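You operate a simulated robot arm through the tools that you are given. There is no shell and no other tool. Be economical: measure what you need, move in short steps, check, and stop when the job is done.

You run a simulated two-armed robot. Do the job below in one go: nothing can be reset, and whatever is moved stays where it is left.

JOB
Wipe up the spill on the top of the mending table with the grey cloth and put it back.

The check looks at the end state, three seconds after you hand in, the way a careful person would. Anything else that was tipped, shoved, dropped, spilled or broken makes it a failure. Flat cloth is picked up by pressing the open fingertips on it (5 to 10 N) and closing them slowly along it; thin cloth reads only 2 to 8 mm in the jaws.

ROBOT AND FRAMES
Two 7-joint arms with two-finger grippers on one trunk, on a base that drives. Base frame: it is fixed to the floor where the robot stands at the start and does not move with it; the origin is under the middle of the robot, x ahead of it, y to its left, z up; the surface under the hand at the start is at about z = 800. Lengths are in mm, angles in rad, forces in N, time in s.
The left shoulder is at the start at [160, 216, 993], the right one opposite. With the tool pointing down near the work surface each hand reaches from about 100 to 900 mm from the robot's upright axis, wherever it stands, measured 20 degrees to its own side. Payload 3.18 kg a hand.
The tool frame of a hand sits at the grasp point between the pads (the TCP): z along the fingers, y along the line on which they close. The tips reach 30 mm beyond it. The gripper opens to 144 mm. The gripper's body begins 103 mm behind the TCP.
Orientation is told as [roll, pitch, yaw] about the base's x, y, z axes, in that order, counted from this pose: with the fingers straight down and closing along the base's y, the tool's x points along the base's -x, its y along +y and its z along -z.

CONTROLS
- The arms move only by the tool apply_moves. It takes "left_rows", "right_rows" or both (then of equal length, played together; a hand with none holds still); each is a list of rows, each a list of 7 numbers: the finger opening in mm, from 0 to 144, then the shift along the base's x, y, z in mm, then the turn, a rotation vector about the base's x, y, z in rad. In form: [[grip, x, y, z, rx, ry, rz], ...]. A call has 1 to 12 rows; each row shifts and turns the commanded pose from where the row before left it. Each row takes 0.2 s and may step no farther than 50 mm and 0.15 rad from the row before; otherwise, or with a gripper value out of range, the whole call is refused. Where a pose cannot be reached the arm comes as near as it can. A force on the tool above 40 N (or 10 N above the force at the start of the call, whichever is more), or a blocked arm, ends the call early, and 0.2 s more pass. The fingers move at their own pace and stop on an object; they squeeze with about 20 N. The grip force told is the motor's: it shows also when the fingers shut on nothing. Time passes only in rows, and 0.2 s behind the last, so rows that do not move let the fingers close. The reply holds the time, the measured pose of the TCP, the force on the tool along the base axes, the opening and the grip force, in the units named above and with some noise, with the torque about the TCP (base axes, N m) and any sound that the robot's microphone picked up.
- Cameras (640 x 400 px; columns grow to the right, rows downward): "scene" is now at [305.3, 24.6, 1186.9]; the picture's right is [0.27, -0.96, 0.00], its down [-0.38, -0.11, -0.92] and it looks along [0.89, 0.25, -0.39] (base axes); focal length 214 px, centre (320, 200). "left" rides on the left gripper at [76, -16, -143] in its tool frame; the picture's right is [0.21, 0.98, 0.00], its down [-0.84, 0.18, -0.51] and it looks along [-0.50, 0.11, 0.86] (tool axes); focal length 218 px, centre (320, 200). "right" rides on the right gripper at [76, 16, -143] in its tool frame; the picture's right is [-0.21, 0.98, 0.00], its down [-0.84, -0.18, -0.51] and it looks along [-0.50, -0.10, 0.86] (tool axes); focal length 218 px, centre (320, 200). There is no depth. A picture from a camera that has moved, and an enlarged one, comes with that camera's place and axes in the base frame and with its lens.
- grab_frame(camera): a new picture of that camera. No time passes.
- slide_trunk(by): slides the trunk up (or, below 0, down) by that many mm; the arms and the scene camera ride with it, the base frame stays. It gives what a move gives, with no picture.
- steer(legs): drives the robot by 1 to 6 legs, each [ahead, left, turn to the left] in mm, mm and rad, along the robot's own axes; the way and the turn of a leg run together, so that a leg with both is an arc; at most 1500 mm and 3.142 rad a leg. The arms and the cameras ride along, it lands a little off, and it stops where it bumps. It gives what a move gives.
- turn_head(pan, tilt): turns the head with the scene camera to pan (to the left, within 1.396 rad either way) and tilt (down, from -0.506 to 1.204), counted from straight ahead of the robot. It gives what a move gives.
- enlarge(camera, box): a new picture of the part [left, top, right, bottom] of that camera's present view, enlarged. No time passes.
- close_job(): hands the job in; it is judged then, once.

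Go step by step. Nothing tells you exact positions but the pictures and the camera data: compare them with the known pose of the tool, close in by small moves and look again before you grip or let go. The budget is 120 turns and 100 pictures, counting those below and the enlarged ones. Unless the task says otherwise, let go and move clear before handing in, and close with one line.

The tools are called after "Emit:" as name(argument=value, ...) on one line, values as JSON. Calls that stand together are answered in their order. apply_moves: Moves the arms, as the interface text tells. Its arguments: {"type":"object","properties":{"left_rows":{"type":"array"},"right_rows":{"type":"array"}},"required":[]} The other tools are called the same way: slide_trunk (by) slides the trunk up or down; steer (legs) drives the base; turn_head (pan, tilt) turns the head that bears the scene camera; grab_frame (camera) takes a picture; enlarge (camera, box) takes an enlarged picture of a part of a camera's view; close_job () hands the job in.

At the start:

```text
clock: 0.0
left_tool_pos: [393.4, 300.4, 1080.1]
left_ee_rot: [-0.001, 0.0, 0.0]
left_wrist_force: [0.9, 0.6, -0.4]
left_torque: [0.02, -0.02, 0.02]
left_finger_gap: 144.0
left_grip_force: 0.0
right_tool_pos: [422.8, -67.4, 1028.2]
right_ee_rot: [-0.01, -0.008, -0.02]
right_wrist_force: [73.5, 35.2, -90.8]
right_torque: [-6.91, 2.11, -4.8]
right_finger_gap: 143.8
right_grip_force: 0.1
trunk travel left (down, up): [-84.0, 286.0]
robot x, y, heading: [3.0, -1.8, -0.003]
head pan, tilt: [0.89, 0.586]
```

scene: 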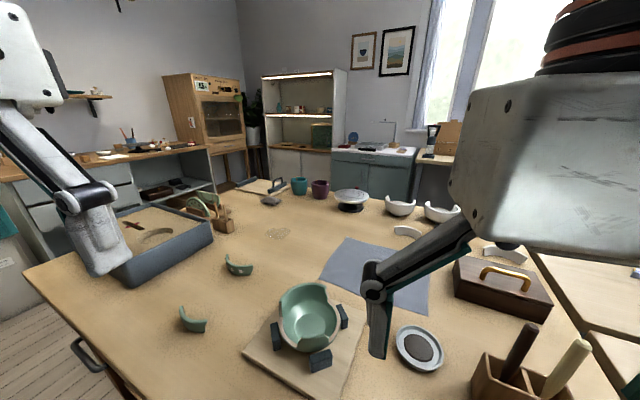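
right: 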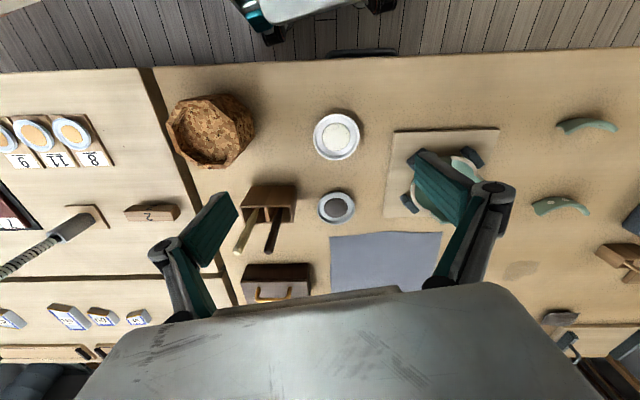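
left: 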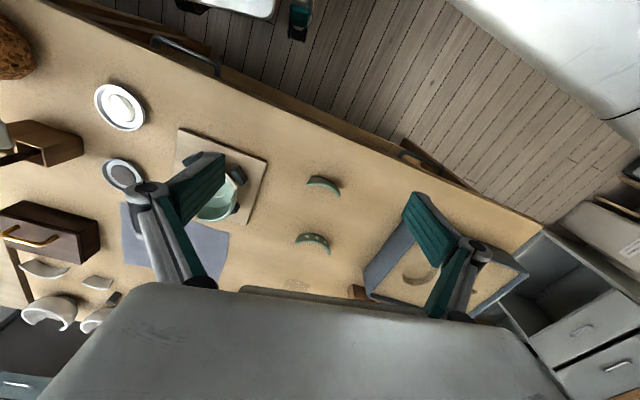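

I see a table with a blue-grey cloth to the right of centre, and a faint patch near (277,233) in the scene picture that may be the spill. I'll look closer at both.

Emit:
enlarge(camera="scene", box=[220, 160, 460, 310])

Emit:
turn_head(pan=0.0, tilt=0.8)

Emit:
grab_frame(camera="scene")

```text
2.67 times, centred on (340, 235) of scene
camera zoom: at [305.3, 24.6, 1186.9], right [0.27, -0.96, 0.0], down [-0.38, -0.11, -0.92], along [0.89, 0.25, -0.39], focal length 572 px, centre (267, 107)
```

zoom: 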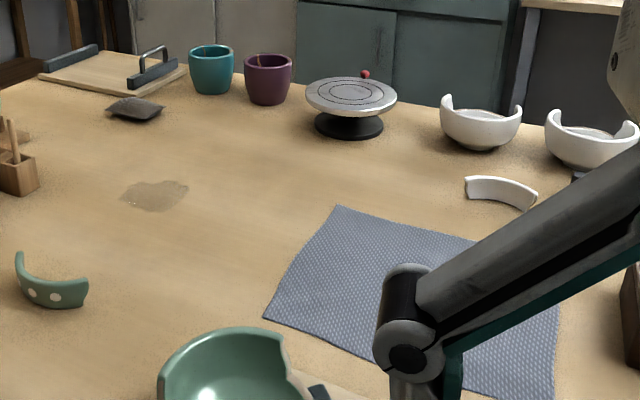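

```text
clock: 1.2
left_tool_pos: [393.3, 301.9, 1081.3]
left_ee_rot: [0.0, -0.001, -0.001]
left_wrist_force: [0.2, -1.4, 0.1]
left_torque: [-0.03, -0.02, -0.02]
left_finger_gap: 144.0
left_grip_force: 0.0
right_tool_pos: [422.7, -67.0, 1028.4]
right_ee_rot: [-0.011, -0.016, -0.016]
right_wrist_force: [14.6, -9.8, -29.5]
right_torque: [1.01, -0.77, 0.76]
right_finger_gap: 144.0
right_grip_force: 0.1
trunk travel left (down, up): [-84.0, 286.0]
robot x, y, heading: [-1.6, -0.1, -0.001]
head pan, tilt: [0.0, 0.799]
```

```text
95 pictures are left
camera scene: at [298.0, -0.1, 1156.5], right [0.0, -1.0, 0.0], down [-0.68, 0.0, -0.73], along [0.73, 0.0, -0.68], focal length 214 px, centre (320, 200)
```

scene: 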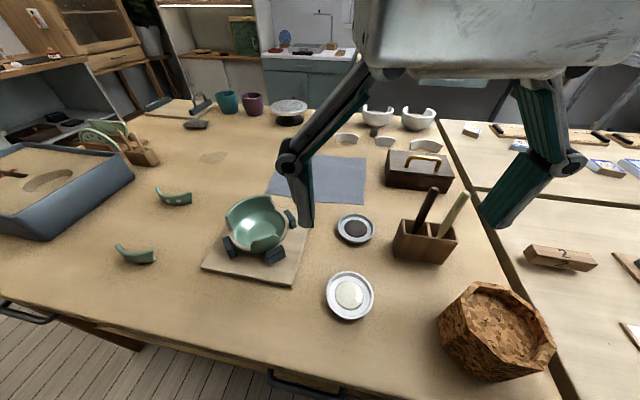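

The spill is a faint patch left of the mat. There is also a dark grey thing near the far edge, so I need to work out which one is "the grey cloth".

Emit:
enlarge(camera="scene", box=[140, 80, 300, 180])

Emit:
enlarge(camera="scene", box=[240, 90, 480, 240])

Emit:
grab_frame(camera="right")

Emit:
turn_head(pan=1.0, tilt=0.5)

Emit:
grab_frame(camera="scene")

```text
4.00 times, centred on (220, 130) of scene
camera zoom: at [298.0, -0.1, 1156.5], right [0.0, -1.0, 0.0], down [-0.68, 0.0, -0.73], along [0.73, 0.0, -0.68], focal length 858 px, centre (720, 480)
```

zoom: 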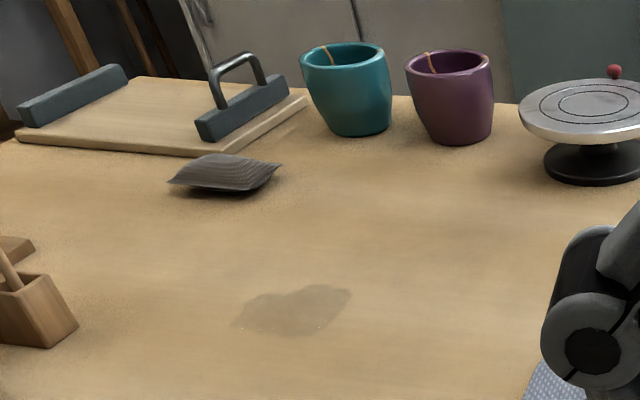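

```text
2.67 times, centred on (360, 165) of scene
camera zoom: at [298.0, -0.1, 1156.5], right [0.0, -1.0, 0.0], down [-0.68, 0.0, -0.73], along [0.73, 0.0, -0.68], focal length 572 px, centre (213, 293)
```

zoom: 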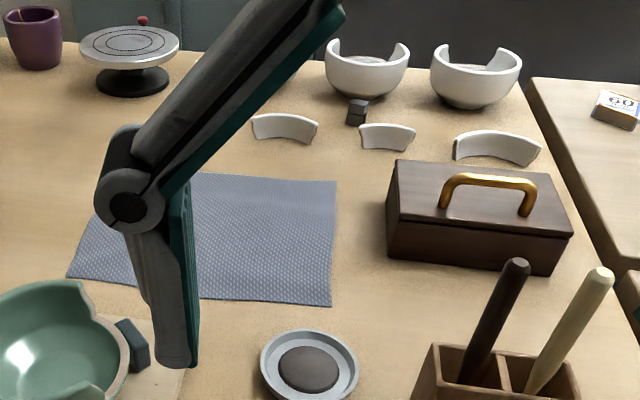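

```text
92 pictures are left
camera right: at [344.3, -46.8, 1171.3], right [0.22, 0.97, -0.01], down [0.83, -0.19, 0.52], along [0.51, -0.12, -0.85], focal length 218 px, centre (320, 200)
```

right: 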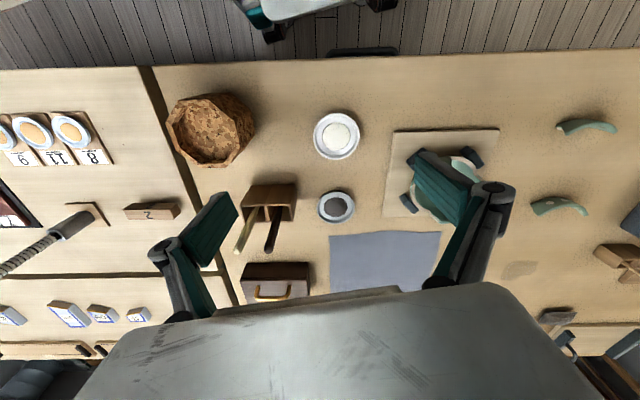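

```text
clock: 2.5
left_tool_pos: [393.2, 300.4, 1081.1]
left_ee_rot: [0.0, 0.0, 0.003]
left_wrist_force: [-0.7, -0.4, -0.2]
left_torque: [0.01, 0.01, 0.04]
left_finger_gap: 143.9
left_grip_force: 0.0
right_tool_pos: [424.8, -65.6, 1033.6]
right_ee_rot: [0.002, -0.001, -0.03]
right_wrist_force: [0.1, -0.4, 1.0]
right_torque: [0.0, -0.01, 0.0]
right_finger_gap: 143.8
right_grip_force: 0.0
trunk travel left (down, up): [-84.0, 286.0]
robot x, y, heading: [3.4, -1.3, 0.003]
head pan, tilt: [1.0, 0.499]
```

```text
91 pictures are left
camera scene: at [301.1, 4.5, 1161.4], right [0.06, -1.0, 0.0], down [-0.63, -0.04, -0.77], along [0.77, 0.04, -0.64], focal length 214 px, centre (320, 200)
```

scene: 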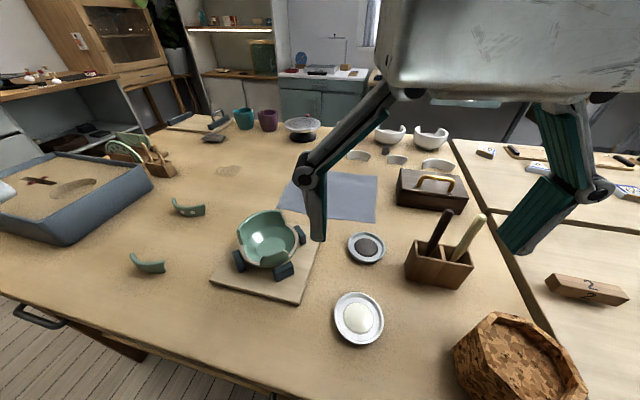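

The blue-grey honeycomb cloth is centred near (787, 0), and the spill is near (874, 332). The head seems to be blocked by the right hand, so I'll move that hand aside and then look down at the table edge.

Emit:
apply_moves(right_rows=[[144, 0, -40, 0, 0, 0, 0], [144, 0, -40, 0, 0, 0, 0], [144, 0, -40, 0, 0, 0, 0], [144, 0, -40, 0, 0, 0, 0], [144, 0, -40, 0, 0, 0, 0], [144, 0, -40, 0, 0, 0, 0]], left_rows=[[144, 0, 20, 0, 0, 0, 0], [144, 0, 20, 0, 0, 0, 0], [144, 0, 20, 0, 0, 0, 0], [144, 0, 20, 0, 0, 0, 0], [144, 0, 20, 0, 0, 0, 0], [144, 0, 0, 0, 0, 0, 0]])

Emit:
turn_head(pan=0.0, tilt=1.2)

Emit:
grab_frame(camera="scene")

Emit:
turn_head(pan=0.2, tilt=0.6)

Emit:
grab_frame(camera="scene")

```text
clock: 3.9
left_tool_pos: [381.0, 334.2, 1037.7]
left_ee_rot: [0.0, -0.002, 0.003]
left_wrist_force: [0.3, 0.5, 0.8]
left_torque: [0.01, -0.03, -0.01]
left_finger_gap: 144.1
left_grip_force: 0.1
left hand out of reach, approached as far as the arm can: row 1, 2, 3, 4, 5
right_tool_pos: [422.5, -308.5, 1028.3]
right_ee_rot: [-0.007, -0.009, -0.018]
right_wrist_force: [0.3, 0.0, -0.1]
right_torque: [-0.01, -0.03, -0.03]
right_finger_gap: 144.0
right_grip_force: 0.1
trunk travel left (down, up): [-84.0, 286.0]
robot x, y, heading: [1.4, -1.7, -0.006]
head pan, tilt: [1.0, 0.499]
```

```text
clock: 5.1
left_tool_pos: [381.2, 335.9, 1036.2]
left_ee_rot: [-0.001, 0.001, 0.001]
left_wrist_force: [0.8, 0.0, 0.5]
left_torque: [0.0, -0.03, -0.01]
left_finger_gap: 143.9
left_grip_force: 0.0
right_tool_pos: [422.2, -306.5, 1029.4]
right_ee_rot: [-0.008, -0.007, -0.021]
right_wrist_force: [0.6, 0.3, -0.1]
right_torque: [0.0, 0.0, 0.04]
right_finger_gap: 144.0
right_grip_force: 0.0
trunk travel left (down, up): [-84.0, 286.0]
robot x, y, heading: [-1.8, -0.1, -0.003]
head pan, tilt: [0.0, 1.201]
```

```text
90 pictures are left
camera scene: at [271.9, -0.2, 1124.4], right [0.0, -1.0, 0.0], down [-0.93, 0.0, -0.36], along [0.36, 0.0, -0.93], focal length 214 px, centre (320, 200)
```

scene: 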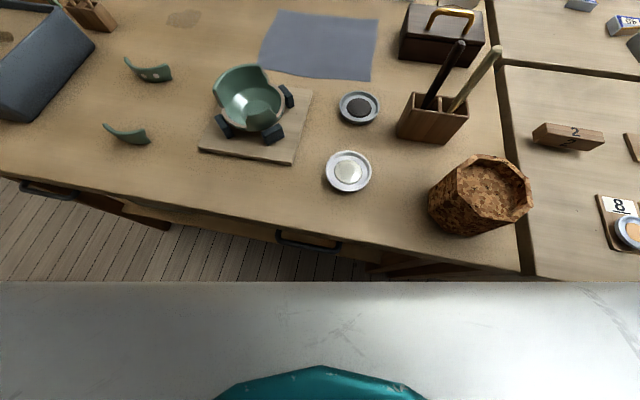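

```text
clock: 6.1
left_tool_pos: [381.5, 334.0, 1036.9]
left_ee_rot: [0.001, -0.001, 0.001]
left_wrist_force: [-0.2, -0.5, -0.1]
left_torque: [-0.01, 0.0, 0.03]
left_finger_gap: 144.2
left_grip_force: 0.0
right_tool_pos: [422.8, -306.8, 1029.4]
right_ee_rot: [-0.008, -0.007, -0.021]
right_wrist_force: [-0.6, -0.1, -0.7]
right_torque: [0.01, -0.02, -0.01]
right_finger_gap: 144.0
right_grip_force: 0.0
trunk travel left (down, up): [-84.0, 286.0]
robot x, y, heading: [-2.5, 1.3, 0.0]
head pan, tilt: [0.201, 0.6]
```

```text
89 pictures are left
camera scene: at [302.6, 17.3, 1168.9], right [0.2, -0.98, 0.0], down [-0.55, -0.11, -0.82], along [0.81, 0.16, -0.57], focal length 214 px, centre (320, 200)
```

scene: 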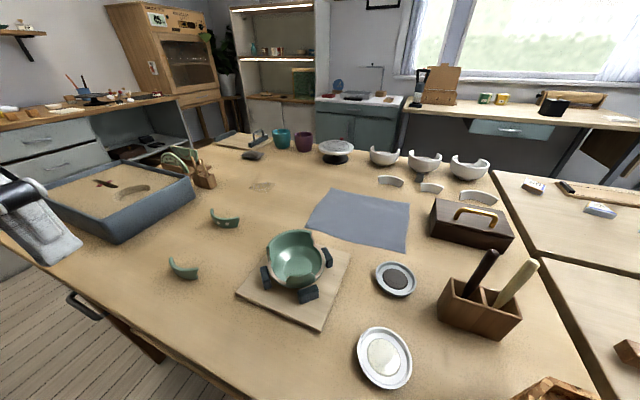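

The table edge is about 350 mm ahead of the robot's axis, and slants away on the left. I'll use the left wrist camera to check how much room there is between the base and the table.

Emit:
grab_frame(camera="left")

Emit:
grab_frame(camera="right")

Emit:
enlarge(camera="scene", box=[210, 110, 450, 260])

```text
88 pictures are left
camera left: at [304.3, 317.2, 1179.3], right [-0.21, 0.98, 0.0], down [0.84, 0.18, 0.51], along [0.5, 0.11, -0.86], focal length 218 px, centre (320, 200)
```

left: 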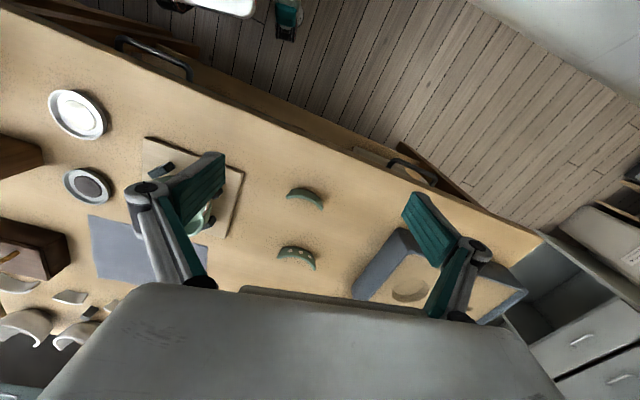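

```text
87 pictures are left
camera right: at [345.8, -286.9, 1171.6], right [0.23, 0.97, -0.01], down [0.83, -0.19, 0.52], along [0.5, -0.12, -0.86], focal length 218 px, centre (320, 200)
```

right: 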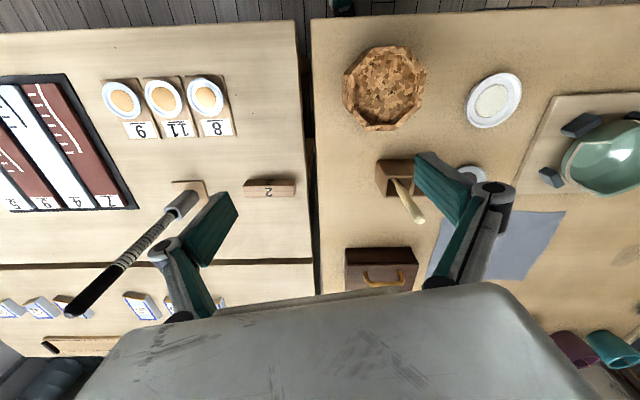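

```text
2.67 times, centred on (330, 185) of scene
camera zoom: at [302.6, 17.3, 1168.9], right [0.2, -0.98, 0.0], down [-0.55, -0.11, -0.82], along [0.81, 0.16, -0.57], focal length 572 px, centre (293, 240)
```

zoom: 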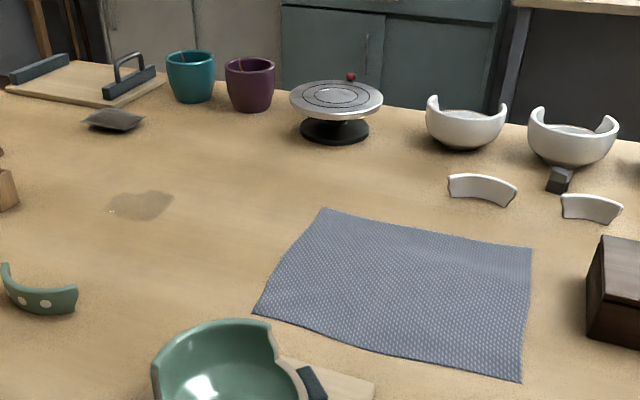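

The base front is around x = 205, and there is about 150 mm of free floor before the table. The spill at about (863, 320) is just out of reach, so I'll shift 80 mm ahead and 120 mm left.

Emit:
steer(legs=[[0, 120, 0], [80, 0, 0]])

Emit:
grab_frame(camera="scene")

```text
clock: 8.7
left_tool_pos: [456.8, 453.5, 1036.3]
left_ee_rot: [0.0, -0.002, -0.008]
left_wrist_force: [0.0, 0.4, 0.1]
left_torque: [0.0, 0.0, 0.01]
left_finger_gap: 143.8
left_grip_force: 0.1
right_tool_pos: [491.2, -189.3, 1029.8]
right_ee_rot: [-0.009, -0.006, -0.031]
right_wrist_force: [-0.4, 0.9, 0.8]
right_torque: [-0.03, 0.0, 0.01]
right_finger_gap: 144.0
right_grip_force: 0.1
trunk travel left (down, up): [-84.0, 286.0]
robot x, y, heading: [74.1, 120.8, -0.012]
head pan, tilt: [0.201, 0.6]
stopped in leg 2: the robot was blocked; the commanded pose is now the measured one
```

```text
85 pictures are left
camera scene: at [374.6, 136.9, 1169.4], right [0.19, -0.98, 0.0], down [-0.55, -0.11, -0.83], along [0.81, 0.16, -0.56], focal length 214 px, centre (320, 200)
```

scene: 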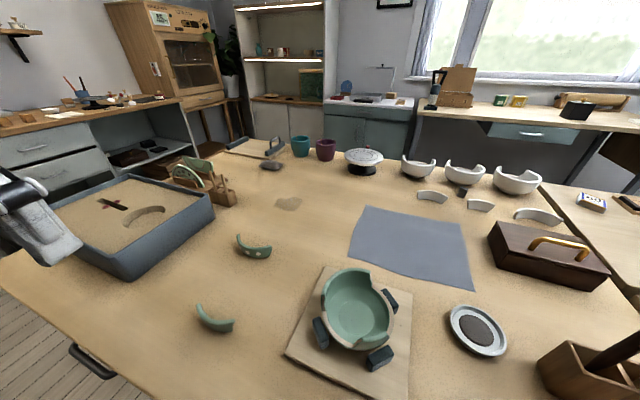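

The drive stopped on a light touch at 74 mm, and nothing seems to have moved. I'll back off 8 mm, then carry the left hand high over to the left part of the cloth.

Emit:
steer(legs=[[-8, 0, 0]])

Emit:
apply_moves(left_rows=[[60, 31, -34, 0, 0, 0, 0], [60, 31, -34, 0, 0, 0, 0], [60, 31, -34, 0, 0, 0, 0], [60, 31, -34, 0, 0, 0, 0], [60, 31, -34, 0, 0, 0, 0], [60, 31, -34, 0, 0, 0, 0], [60, 31, -34, 0, 0, 0, 0], [60, 31, -34, 0, 0, 0, 0], [60, 31, -34, 0, 0, 0, 0], [60, 31, -34, 0, 0, 0, 0], [60, 31, -34, 0, 0, 0, 0]])

Emit:
grab_frame(camera="left")

Emit:
grab_frame(camera="scene")

```text
clock: 9.4
left_tool_pos: [447.7, 454.8, 1036.0]
left_ee_rot: [0.001, -0.001, -0.007]
left_wrist_force: [-0.5, 0.5, -0.5]
left_torque: [0.02, 0.0, 0.02]
left_finger_gap: 144.2
left_grip_force: 0.0
right_tool_pos: [483.9, -188.8, 1028.8]
right_ee_rot: [-0.007, -0.005, -0.029]
right_wrist_force: [-0.6, 0.1, 0.4]
right_torque: [-0.02, 0.02, 0.0]
right_finger_gap: 143.9
right_grip_force: 0.0
trunk travel left (down, up): [-84.0, 286.0]
robot x, y, heading: [65.8, 122.5, -0.004]
head pan, tilt: [0.201, 0.6]
```

```text
clock: 11.8
left_tool_pos: [743.4, 131.5, 1036.3]
left_ee_rot: [0.0, -0.003, -0.008]
left_wrist_force: [0.5, -0.5, -0.4]
left_torque: [0.06, -0.02, -0.01]
left_finger_gap: 60.1
left_grip_force: 0.0
left hand out of reach, approached as far as the arm can: row 10, 11
right_tool_pos: [484.3, -188.7, 1028.2]
right_ee_rot: [-0.007, -0.006, -0.03]
right_wrist_force: [-0.8, -0.5, -0.2]
right_torque: [0.03, 0.0, 0.03]
right_finger_gap: 143.7
right_grip_force: 0.0
trunk travel left (down, up): [-84.0, 286.0]
robot x, y, heading: [62.8, 123.7, -0.01]
head pan, tilt: [0.201, 0.6]
```

```text
84 pictures are left
camera left: at [666.5, 114.5, 1178.8], right [-0.2, 0.98, 0.0], down [0.84, 0.17, 0.51], along [0.5, 0.1, -0.86], focal length 218 px, centre (320, 200)
```

left: 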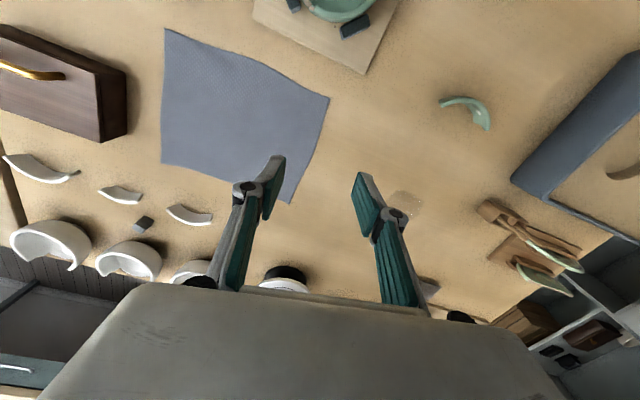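

```text
83 pictures are left
camera scene: at [367.4, 136.6, 1169.0], right [0.19, -0.98, 0.0], down [-0.55, -0.11, -0.83], along [0.81, 0.16, -0.56], focal length 214 px, centre (320, 200)
```

scene: 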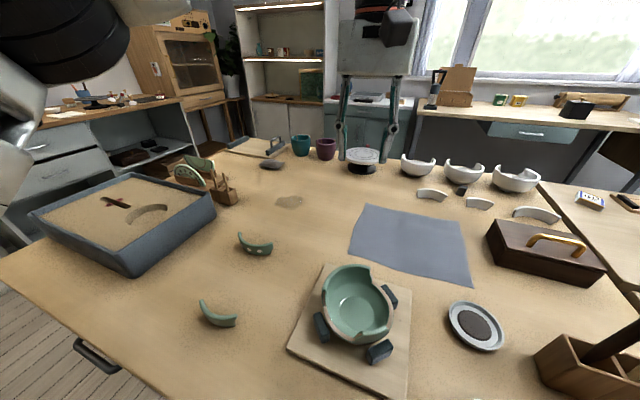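

The estimate of the cloth's left edge holds, running from (700, 137) to (905, 100). I'll lower the left hand toward it, since its reach is better further down.

Emit:
apply_moves(left_rows=[[60, 0, 0, -40, 0, 0, 0], [60, 0, 0, -40, 0, 0, 0], [60, 0, 0, -40, 0, 0, 0], [60, 0, 0, 0, 0, 0, 0]])

```text
clock: 12.8
left_tool_pos: [742.5, 131.6, 917.4]
left_ee_rot: [0.001, -0.003, -0.004]
left_wrist_force: [-0.2, 0.2, 0.8]
left_torque: [0.03, 0.0, -0.01]
left_finger_gap: 60.1
left_grip_force: 0.1
right_tool_pos: [484.1, -189.9, 1030.9]
right_ee_rot: [-0.009, -0.005, -0.031]
right_wrist_force: [-0.3, 0.3, -0.2]
right_torque: [0.02, -0.03, 0.0]
right_finger_gap: 144.1
right_grip_force: 0.1
trunk travel left (down, up): [-84.0, 286.0]
robot x, y, heading: [63.6, 126.1, -0.012]
head pan, tilt: [0.201, 0.6]
```

The command followed the measured pose. Next I move over the cloth's left part, about (815, 85), at z around 870.

Emit:
apply_moves(left_rows=[[60, 36, -24, 0, 0, 0, 0], [60, 36, -24, 0, 0, 0, 0], [60, 0, 0, -40, 0, 0, 0], [60, 0, 0, 0, 0, 0, 0]])

Emit:
grab_frame(camera="left")

Emit:
enlarge(camera="scene", box=[240, 130, 480, 280])

```text
clock: 13.8
left_tool_pos: [797.1, 97.0, 876.8]
left_ee_rot: [0.001, -0.003, -0.008]
left_wrist_force: [0.0, 1.0, 0.3]
left_torque: [0.0, -0.01, -0.02]
left_finger_gap: 60.2
left_grip_force: 0.0
left hand out of reach, approached as far as the arm can: row 2
right_tool_pos: [484.8, -188.1, 1030.6]
right_ee_rot: [-0.009, -0.007, -0.029]
right_wrist_force: [-0.3, 0.3, 0.4]
right_torque: [-0.05, -0.03, -0.03]
right_finger_gap: 144.0
right_grip_force: 0.0
trunk travel left (down, up): [-84.0, 286.0]
robot x, y, heading: [64.8, 123.7, -0.008]
head pan, tilt: [0.201, 0.6]
```

```text
82 pictures are left
camera left: at [720.4, 79.4, 1020.1], right [-0.2, 0.98, 0.0], down [0.84, 0.17, 0.51], along [0.5, 0.1, -0.86], focal length 218 px, centre (320, 200)
```

left: 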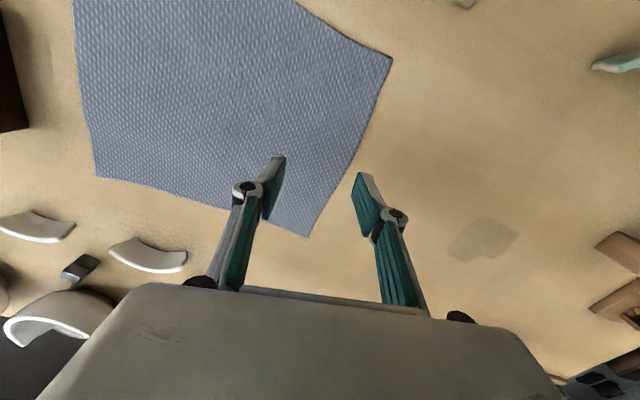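

```text
2.67 times, centred on (360, 205) of scene
camera zoom: at [366.4, 137.2, 1169.5], right [0.19, -0.98, 0.0], down [-0.55, -0.11, -0.83], along [0.81, 0.16, -0.56], focal length 572 px, centre (213, 187)
```

zoom: 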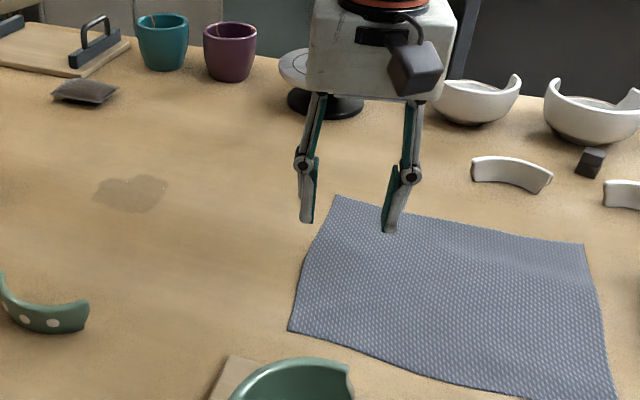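

The left finger would land just off the cloth, so I'll shift 32 mm to the right and come down gently.

Emit:
apply_moves(left_rows=[[50, -6, -32, 0, 0, 0, 0], [50, 0, 0, -20, 0, 0, 0], [50, 0, 0, -14, 0, 0, 0], [50, 0, 0, -4, 0, 0, 0], [50, 0, 0, 0, 0, 0, 0]])

```text
clock: 15.0
left_tool_pos: [797.7, 68.1, 856.5]
left_ee_rot: [-0.035, -0.01, 0.01]
left_wrist_force: [-0.3, 0.2, 0.6]
left_torque: [0.04, -0.01, 0.01]
left_finger_gap: 50.1
left_grip_force: 0.0
right_tool_pos: [484.8, -189.4, 1029.6]
right_ee_rot: [-0.008, -0.008, -0.03]
right_wrist_force: [0.0, 0.5, -0.5]
right_torque: [0.0, 0.0, 0.01]
right_finger_gap: 144.2
right_grip_force: 0.0
trunk travel left (down, up): [-84.0, 286.0]
robot x, y, heading: [66.4, 122.5, -0.01]
head pan, tilt: [0.201, 0.6]
```

The hand came up 18 mm short of the commanded height, so I'll wait a beat and see whether it was lag or a reach limit.

Emit:
apply_moves(left_rows=[[50, -10, 0, 0, 0, 0, 0], [50, -10, 0, 0, 0, 0, 0], [50, 0, 0, -5, 0, 0, 0], [50, 0, 0, 0, 0, 0, 0]])

```text
clock: 16.0
left_tool_pos: [770.1, 63.2, 832.9]
left_ee_rot: [0.0, 0.001, -0.008]
left_wrist_force: [0.3, 0.8, 0.1]
left_torque: [-0.01, 0.0, 0.0]
left_finger_gap: 50.0
left_grip_force: 0.0
right_tool_pos: [483.3, -188.8, 1028.6]
right_ee_rot: [-0.009, -0.007, -0.03]
right_wrist_force: [0.0, 0.3, 0.0]
right_torque: [0.0, -0.01, 0.01]
right_finger_gap: 144.0
right_grip_force: 0.0
trunk travel left (down, up): [-84.0, 286.0]
robot x, y, heading: [67.2, 124.0, -0.009]
head pan, tilt: [0.201, 0.6]
```

The reach limit here is about x = 780, and x = 770 is fine for the grip. I'll press down gently.

Emit:
apply_moves(left_rows=[[50, 0, 0, -1, 0, 0, 0], [50, 0, 0, -1, 0, 0, 0], [50, 0, 0, -1, 0, 0, 0], [50, 0, 0, 0, 0, 0, 0]])

Emit:
grab_frame(camera="left")

```text
clock: 17.0
left_tool_pos: [771.6, 63.4, 830.9]
left_ee_rot: [0.0, 0.0, -0.006]
left_wrist_force: [0.2, 0.9, 1.6]
left_torque: [0.02, 0.0, -0.01]
left_finger_gap: 50.1
left_grip_force: 0.1
right_tool_pos: [484.0, -189.9, 1028.7]
right_ee_rot: [-0.009, -0.007, -0.03]
right_wrist_force: [0.3, 0.3, 0.1]
right_torque: [0.0, 0.01, -0.03]
right_finger_gap: 144.1
right_grip_force: 0.1
trunk travel left (down, up): [-84.0, 286.0]
robot x, y, heading: [62.9, 124.8, -0.007]
head pan, tilt: [0.201, 0.6]
```

```text
80 pictures are left
camera left: at [694.1, 46.6, 973.7], right [-0.2, 0.98, 0.0], down [0.84, 0.17, 0.51], along [0.5, 0.1, -0.86], focal length 218 px, centre (320, 200)
```

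left: 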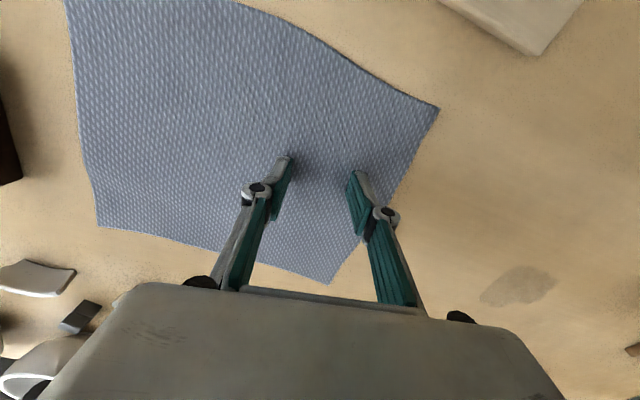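

Both fingertips are over the cloth and almost touching it, so I'll press until I read 5–10 N.

Emit:
apply_moves(left_rows=[[50, 0, 0, -1, 0, 0, 0], [50, 0, 0, -1, 0, 0, 0], [50, 0, 0, 0, 0, 0, 0]])

```text
clock: 17.8
left_tool_pos: [770.9, 63.9, 831.1]
left_ee_rot: [-0.001, -0.005, -0.008]
left_wrist_force: [1.6, -0.1, 9.9]
left_torque: [0.15, -0.04, -0.02]
left_finger_gap: 49.9
left_grip_force: 0.0
right_tool_pos: [484.2, -189.4, 1029.6]
right_ee_rot: [-0.01, -0.009, -0.028]
right_wrist_force: [0.6, 0.7, 0.1]
right_torque: [0.01, 0.08, 0.04]
right_finger_gap: 144.0
right_grip_force: 0.1
trunk travel left (down, up): [-84.0, 286.0]
robot x, y, heading: [62.3, 123.6, -0.009]
head pan, tilt: [0.201, 0.6]
```

The press reads 9.9 N, so I'll close slowly.

Emit:
apply_moves(left_rows=[[45, 0, 0, 0, 0, 0, 0], [40, 0, 0, 0, 0, 0, 0], [35, 0, 0, 0, 0, 0, 0], [30, 0, 0, 0, 0, 0, 0], [25, 0, 0, 0, 0, 0, 0], [20, 0, 0, 0, 0, 0, 0], [15, 0, 0, 0, 0, 0, 0], [10, 0, 0, 0, 0, 0, 0], [5, 0, 0, 0, 0, 0, 0], [0, 0, 0, 0, 0, 0, 0], [0, 0, 0, 0, 0, 0, 0]])

Emit:
grab_frame(camera="left")

```text
clock: 20.2
left_tool_pos: [771.3, 64.0, 828.3]
left_ee_rot: [0.0, -0.001, -0.007]
left_wrist_force: [-0.1, 0.4, 3.5]
left_torque: [0.01, 0.03, -0.03]
left_finger_gap: 3.5
left_grip_force: 26.5
right_tool_pos: [483.4, -189.6, 1028.6]
right_ee_rot: [-0.009, -0.007, -0.029]
right_wrist_force: [0.1, 0.2, 0.2]
right_torque: [-0.03, 0.03, -0.01]
right_finger_gap: 144.0
right_grip_force: 0.0
trunk travel left (down, up): [-84.0, 286.0]
robot x, y, heading: [67.0, 124.7, -0.009]
head pan, tilt: [0.201, 0.6]
```

```text
79 pictures are left
camera left: at [693.7, 46.5, 971.5], right [-0.2, 0.98, 0.0], down [0.84, 0.17, 0.51], along [0.5, 0.1, -0.86], focal length 218 px, centre (320, 200)
```

left: 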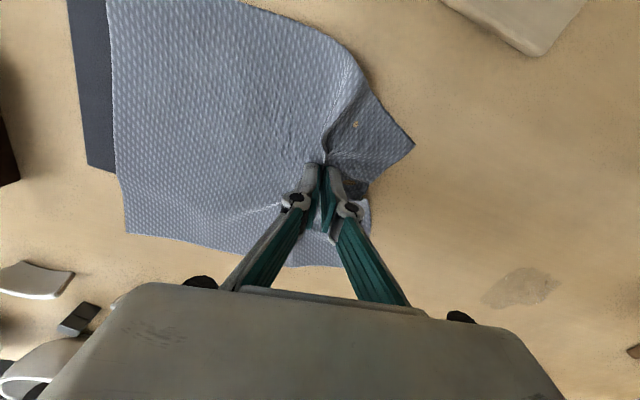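

I have the cloth at 3.5 mm in the jaws. A darker mat shows underneath its right edge, so I'll take a closer look before dragging.

Emit:
enlarge(camera="left", box=[260, 60, 440, 280])

Emit:
enlarge(camera="left", box=[50, 0, 210, 240])

Emit:
enlarge(camera="scene", box=[320, 160, 500, 300])

```text
1.82 times, centred on (350, 170) of left
camera zoom: at [693.7, 46.5, 971.5], right [-0.2, 0.98, 0.0], down [0.84, 0.17, 0.51], along [0.5, 0.1, -0.86], focal length 397 px, centre (266, 254)
```

zoom: 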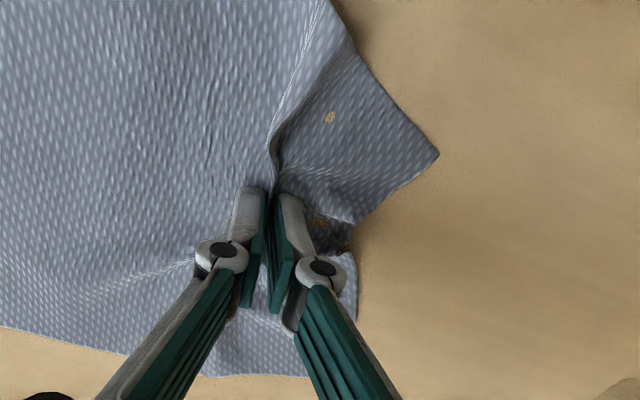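

```text
1.67 times, centred on (130, 120) of left
camera zoom: at [693.7, 46.5, 971.5], right [-0.2, 0.98, 0.0], down [0.84, 0.17, 0.51], along [0.5, 0.1, -0.86], focal length 364 px, centre (637, 333)
```

zoom: 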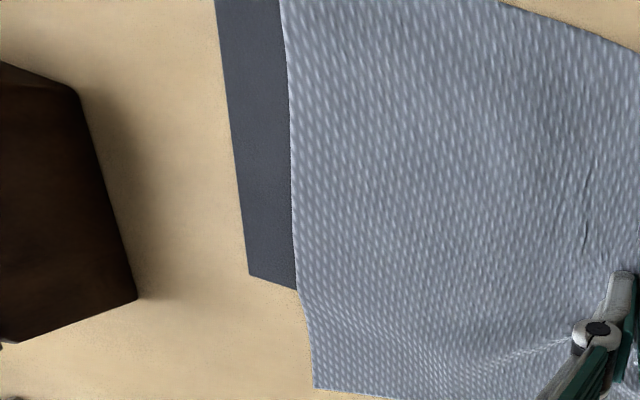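

```text
2.86 times, centred on (410, 230) of scene
camera zoom: at [367.1, 137.0, 1169.0], right [0.19, -0.98, 0.0], down [-0.55, -0.11, -0.83], along [0.81, 0.16, -0.56], focal length 613 px, centre (63, 114)
```

zoom: 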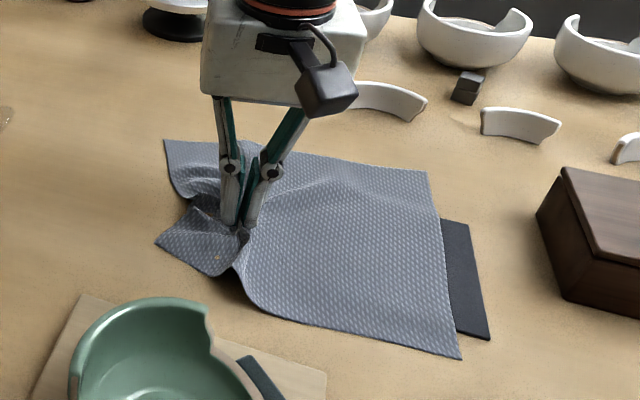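

The cloth lies on a thin dark mat that must not shift, so I'll lift the cloth straight up off it rather than drag it.

Emit:
apply_moves(left_rows=[[0, -2, 0, 20, 0, 0, 0], [0, -3, 0, 30, 0, 0, 0], [0, -4, 0, 35, 0, 0, 0], [0, -6, 0, 35, 0, 0, 0], [0, -8, 0, 35, 0, 0, 0], [0, -8, 0, 30, 0, 0, 0], [0, 0, 0, 0, 0, 0, 0]])

Emit:
grab_frame(camera="scene")

Emit:
grab_frame(camera="left")

```text
clock: 21.8
left_tool_pos: [752.6, 83.7, 1018.6]
left_ee_rot: [-0.03, 0.015, 0.029]
left_wrist_force: [-0.7, -1.2, 1.4]
left_torque: [0.07, -0.06, 0.02]
left_finger_gap: 3.3
left_grip_force: 15.3
right_tool_pos: [484.8, -188.5, 1028.0]
right_ee_rot: [-0.009, -0.006, -0.029]
right_wrist_force: [1.4, -1.0, 0.1]
right_torque: [0.01, 0.0, -0.02]
right_finger_gap: 144.1
right_grip_force: 0.0
trunk travel left (down, up): [-84.0, 286.0]
robot x, y, heading: [64.9, 121.0, -0.006]
head pan, tilt: [0.201, 0.6]
```

```text
75 pictures are left
camera scene: at [367.8, 136.8, 1168.7], right [0.19, -0.98, 0.0], down [-0.55, -0.11, -0.82], along [0.81, 0.16, -0.57], focal length 214 px, centre (320, 200)
```

scene: 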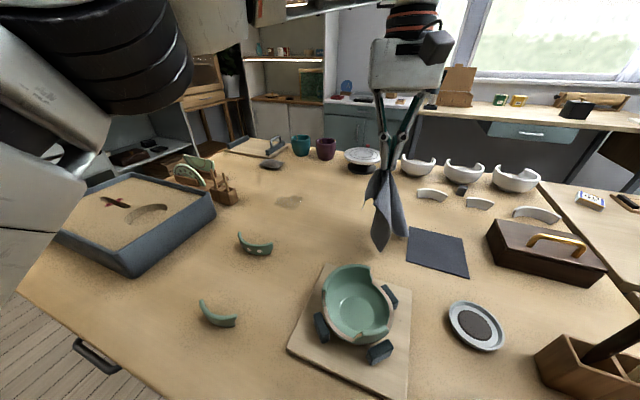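

```text
74 pictures are left
camera left: at [678.8, 67.8, 1162.0], right [-0.24, 0.97, -0.03], down [0.84, 0.22, 0.49], along [0.48, 0.09, -0.87], focal length 218 px, centre (320, 200)
```

left: 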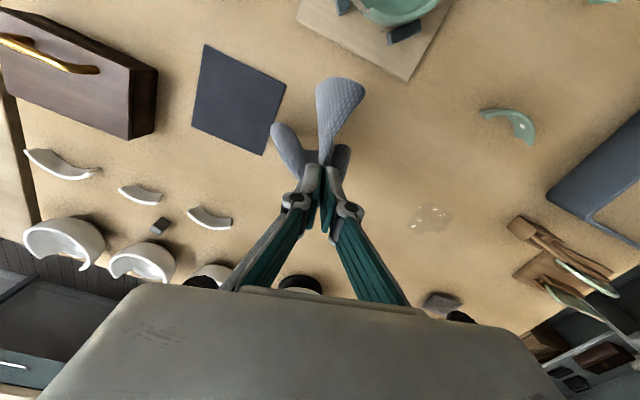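

The cloth hangs freely and the mat, centred near (749, -60), hasn't moved. I'll carry the cloth left to above the spill at about (860, 321).

Emit:
apply_moves(left_rows=[[0, 0, 25, 0, 0.0, 0, 0], [0, 0, 30, 0, 0, 0, 0], [0, 5, 35, 0, 0, 0, 0], [0, 10, 35, 0, 0, 0, 0], [0, 10, 35, 0, 0, 0, 0], [0, 15, 35, 0, 0, 0, 0], [0, 15, 25, 0, 0, 0, 0], [0, 20, 15, 0, 0, 0, 0], [0, 15, 5, 0, 0, 0, 0], [0, 0, 0, 0, 0, 0, 0]])

Emit:
grab_frame(camera="scene")

Emit:
grab_frame(camera="left")

```text
clock: 24.0
left_tool_pos: [762.8, 213.1, 1013.9]
left_ee_rot: [-0.002, -0.004, -0.002]
left_wrist_force: [0.2, 0.0, -0.2]
left_torque: [-0.03, 0.01, 0.0]
left_finger_gap: 0.1
left_grip_force: 19.9
left hand out of reach, approached as far as the arm can: row 5, 6, 7, 8, 9
right_tool_pos: [485.3, -188.6, 1028.8]
right_ee_rot: [-0.009, -0.007, -0.032]
right_wrist_force: [0.4, -0.8, -0.1]
right_torque: [0.01, -0.01, -0.01]
right_finger_gap: 144.1
right_grip_force: 0.0
trunk travel left (down, up): [-84.0, 286.0]
robot x, y, heading: [65.9, 124.3, -0.007]
head pan, tilt: [0.201, 0.6]
```

```text
73 pictures are left
camera scene: at [367.3, 137.0, 1169.0], right [0.19, -0.98, 0.0], down [-0.55, -0.11, -0.83], along [0.81, 0.16, -0.56], focal length 214 px, centre (320, 200)
```

scene: 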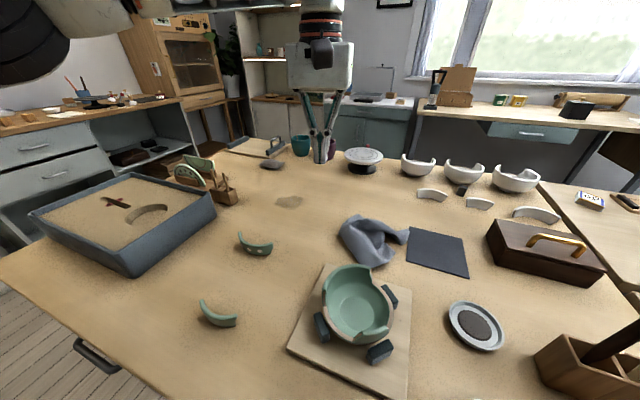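

```text
72 pictures are left
camera left: at [685.3, 195.5, 1156.8], right [-0.21, 0.98, 0.0], down [0.84, 0.18, 0.51], along [0.5, 0.1, -0.86], focal length 218 px, centre (320, 200)
```

left: 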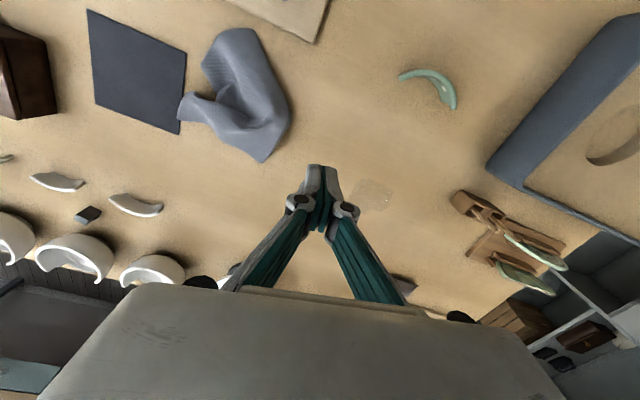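

The cloth slipped out and dropped in a heap near (750, 85), clear of everything. I'll look at it and pick it up again with a bigger pinch.

Emit:
enlarge(camera="scene", box=[310, 190, 470, 290])

Emit:
apply_moves(left_rows=[[80, -2, -35, -20, 0, 0, 0], [80, -2, -35, -20, 0, 0, 0], [80, -2, -35, -20, 0, 0, 0], [80, -2, -25, -20, 0, 0, 0], [80, 0, 0, 0, 0, 0, 0]])

Emit:
grab_frame(camera="left")

```text
4.00 times, centred on (390, 240) of scene
camera zoom: at [367.3, 137.0, 1169.0], right [0.19, -0.98, 0.0], down [-0.55, -0.11, -0.83], along [0.81, 0.16, -0.56], focal length 858 px, centre (40, 40)
```

zoom: 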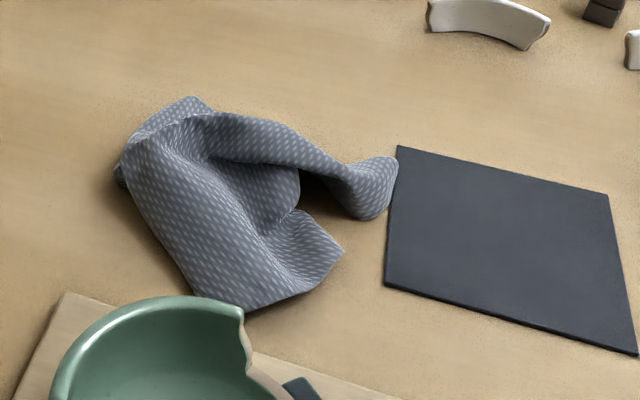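

```text
clock: 25.2
left_tool_pos: [754.1, 82.2, 934.1]
left_ee_rot: [0.0, 0.0, -0.006]
left_wrist_force: [-0.4, 0.1, -0.3]
left_torque: [-0.01, -0.02, -0.02]
left_finger_gap: 80.0
left_grip_force: 0.0
right_tool_pos: [486.3, -188.4, 1028.6]
right_ee_rot: [-0.009, -0.008, -0.029]
right_wrist_force: [-0.1, 0.7, 0.2]
right_torque: [0.0, 0.0, 0.02]
right_finger_gap: 144.2
right_grip_force: 0.1
trunk travel left (down, up): [-84.0, 286.0]
robot x, y, heading: [61.0, 123.7, -0.01]
head pan, tilt: [0.201, 0.6]
```

```text
70 pictures are left
camera left: at [677.6, 65.0, 1077.3], right [-0.2, 0.98, 0.0], down [0.84, 0.17, 0.51], along [0.5, 0.1, -0.86], focal length 218 px, centre (320, 200)
```

left: 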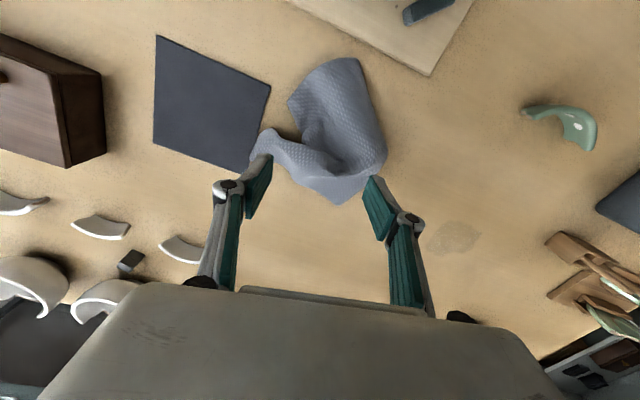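

The bundle spans about y 60–160 at x = 745. I'll open wide, straddle it, go down to the table and sweep it together.

Emit:
apply_moves(left_rows=[[135, -9, 28, 0, 0, 0, 0], [135, 0, 0, -30, 0, 0, 0], [135, 0, 0, -30, 0, 0, 0], [135, 0, 0, -25, 0, 0, 0], [135, 0, 0, -10, 0, 0, 0], [135, 0, 0, 0, 0, 0, 0]])

Emit:
grab_frame(camera="left")

```text
clock: 26.6
left_tool_pos: [746.4, 110.3, 838.7]
left_ee_rot: [-0.001, -0.002, -0.008]
left_wrist_force: [-0.2, -0.1, 0.2]
left_torque: [0.0, 0.01, 0.0]
left_finger_gap: 134.9
left_grip_force: 0.1
right_tool_pos: [483.2, -188.9, 1027.7]
right_ee_rot: [-0.009, -0.008, -0.03]
right_wrist_force: [-0.1, 0.5, 0.3]
right_torque: [-0.03, 0.0, 0.03]
right_finger_gap: 144.2
right_grip_force: 0.0
trunk travel left (down, up): [-84.0, 286.0]
robot x, y, heading: [65.0, 123.3, -0.009]
head pan, tilt: [0.201, 0.6]
```

```text
69 pictures are left
camera left: at [669.4, 93.7, 982.0], right [-0.2, 0.98, 0.0], down [0.84, 0.17, 0.51], along [0.5, 0.1, -0.86], focal length 218 px, centre (320, 200)
```

left: 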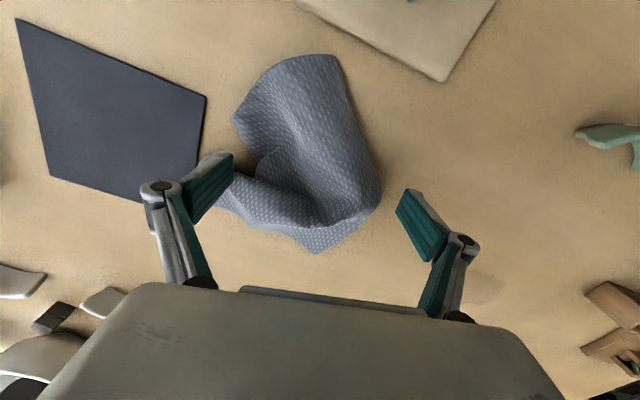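

The fingers straddle the bundle, so I'll lower 6 mm and close slowly.

Emit:
apply_moves(left_rows=[[130, 0, 0, -6, 0, 0, 0], [110, 0, 0, 0, 0, 0, 0], [95, 0, 0, 0, 0, 0, 0], [80, 0, 0, 0, 0, 0, 0], [65, 0, 0, 0, 0, 0, 0], [50, 0, 0, 0, 0, 0, 0], [35, 0, 0, 0, 0, 0, 0], [20, 0, 0, 0, 0, 0, 0], [10, 0, 0, 0, 0, 0, 0], [0, 0, 0, 0, 0, 0, 0], [0, 0, 0, 0, 0, 0, 0]])

Emit:
grab_frame(camera="left")

```text
clock: 29.0
left_tool_pos: [744.7, 110.8, 833.6]
left_ee_rot: [0.001, 0.0, -0.007]
left_wrist_force: [0.2, -0.4, 2.2]
left_torque: [0.01, -0.02, 0.02]
left_finger_gap: 4.2
left_grip_force: 16.4
right_tool_pos: [484.9, -188.2, 1029.0]
right_ee_rot: [-0.007, -0.006, -0.03]
right_wrist_force: [0.1, -0.5, -0.4]
right_torque: [0.01, -0.02, -0.02]
right_finger_gap: 143.9
right_grip_force: 0.0
trunk travel left (down, up): [-84.0, 286.0]
robot x, y, heading: [64.4, 122.6, -0.013]
head pan, tilt: [0.201, 0.6]
```

```text
68 pictures are left
camera left: at [668.9, 93.6, 976.4], right [-0.2, 0.98, 0.0], down [0.84, 0.17, 0.51], along [0.5, 0.1, -0.86], focal length 218 px, centre (320, 200)
```

left: 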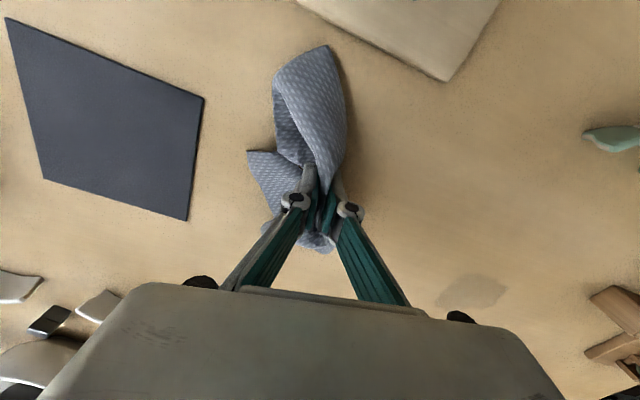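

I have a firmer hold at 4.2 mm in the jaws. I'll slide it low across the bare table to the spill, in moderate steps.

Emit:
apply_moves(left_rows=[[0, 5, 10, 8, 0, 0, 0], [0, 12, 25, 0, 0, 0, 0], [0, 12, 25, 0, 0, 0, 0], [0, 12, 25, 0, 0, 0, 0], [0, 12, 25, 0, 0, 0, 0], [0, 12, 25, 0, 0, 0, 0], [0, 12, 25, 0, 0, 0, 0], [0, 0, 0, 0, 0, 0, 0]])

Emit:
grab_frame(camera="left")

Emit:
grab_frame(camera="scene")

```text
clock: 30.8
left_tool_pos: [821.9, 269.5, 840.6]
left_ee_rot: [0.001, 0.0, -0.006]
left_wrist_force: [-0.6, 0.3, 0.3]
left_torque: [0.02, 0.01, 0.0]
left_finger_gap: 4.1
left_grip_force: 21.9
right_tool_pos: [484.1, -188.4, 1028.8]
right_ee_rot: [-0.007, -0.007, -0.03]
right_wrist_force: [0.5, -0.4, 0.0]
right_torque: [-0.01, -0.01, 0.02]
right_finger_gap: 144.1
right_grip_force: 0.0
trunk travel left (down, up): [-84.0, 286.0]
robot x, y, heading: [65.8, 123.1, -0.008]
head pan, tilt: [0.201, 0.6]
```

```text
67 pictures are left
camera left: at [745.8, 253.6, 983.2], right [-0.2, 0.98, 0.0], down [0.84, 0.17, 0.51], along [0.5, 0.1, -0.86], focal length 218 px, centre (320, 200)
```

left: 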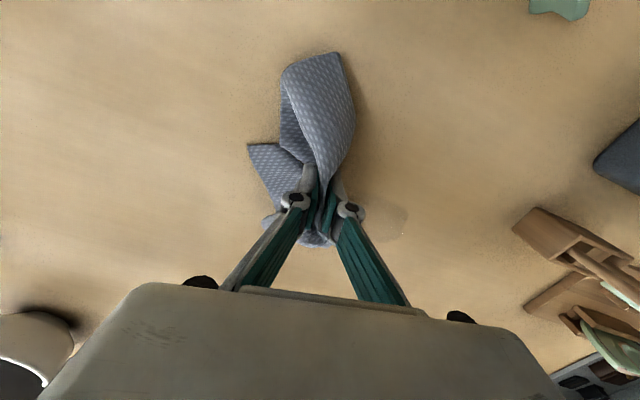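

```text
66 pictures are left
camera scene: at [367.2, 136.8, 1169.1], right [0.19, -0.98, 0.0], down [-0.55, -0.11, -0.83], along [0.81, 0.16, -0.56], focal length 214 px, centre (320, 200)
```

scene: 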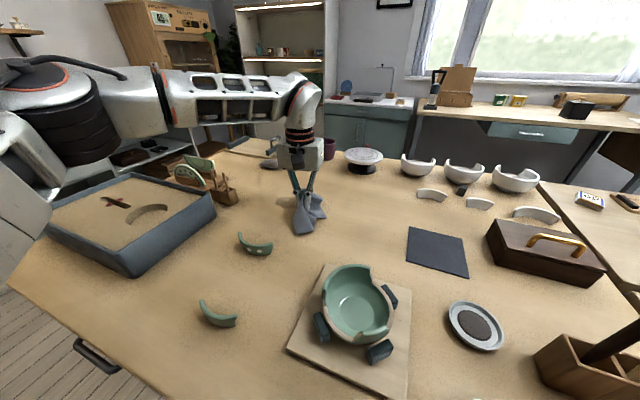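

The wad is next to the spill and well held. I'll lower it to press lightly, then wipe with strokes across the patch.

Emit:
apply_moves(left_rows=[[0, 5, 10, -5, 0, 0, 0], [0, 5, 25, -2, 0, 0, 0], [0, 0, 25, 0, 0, 0, 0], [0, 0, 25, 0, 0, 0, 0], [0, 15, 0, 0, 0, 0, 0], [0, 0, -25, 0, 0, 0, 0], [0, 0, -25, 0, 0, 0, 0], [0, 0, -25, 0, 0, 0, 0], [0, 15, 0, 0, 0, 0, 0], [0, 0, 25, 0, 0, 0, 0], [0, 0, 25, 0, 0, 0, 0], [0, 0, 25, 0, 0, 0, 0]])

Emit:
grab_frame(camera="left")

```text
clock: 33.4
left_tool_pos: [846.8, 306.2, 835.2]
left_ee_rot: [0.001, -0.007, 0.002]
left_wrist_force: [-0.4, 0.5, 1.8]
left_torque: [0.1, 0.0, 0.03]
left_finger_gap: 3.8
left_grip_force: 15.9
left hand out of reach, approached as far as the arm can: row 4, 5, 10, 11
right_tool_pos: [484.7, -190.5, 1028.8]
right_ee_rot: [-0.007, -0.007, -0.029]
right_wrist_force: [-0.7, -0.3, 0.4]
right_torque: [0.07, 0.02, 0.03]
right_finger_gap: 144.0
right_grip_force: 0.1
trunk travel left (down, up): [-84.0, 286.0]
robot x, y, heading: [63.7, 121.6, -0.008]
head pan, tilt: [0.201, 0.6]
```

```text
65 pictures are left
camera left: at [768.5, 288.1, 976.6], right [-0.21, 0.98, 0.0], down [0.84, 0.18, 0.51], along [0.5, 0.11, -0.86], focal length 218 px, centre (320, 200)
```

left: 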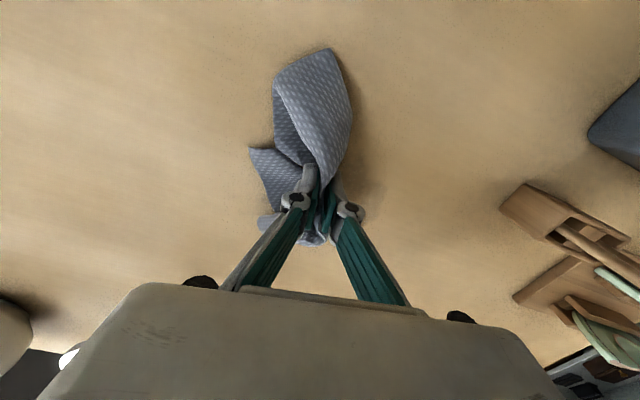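

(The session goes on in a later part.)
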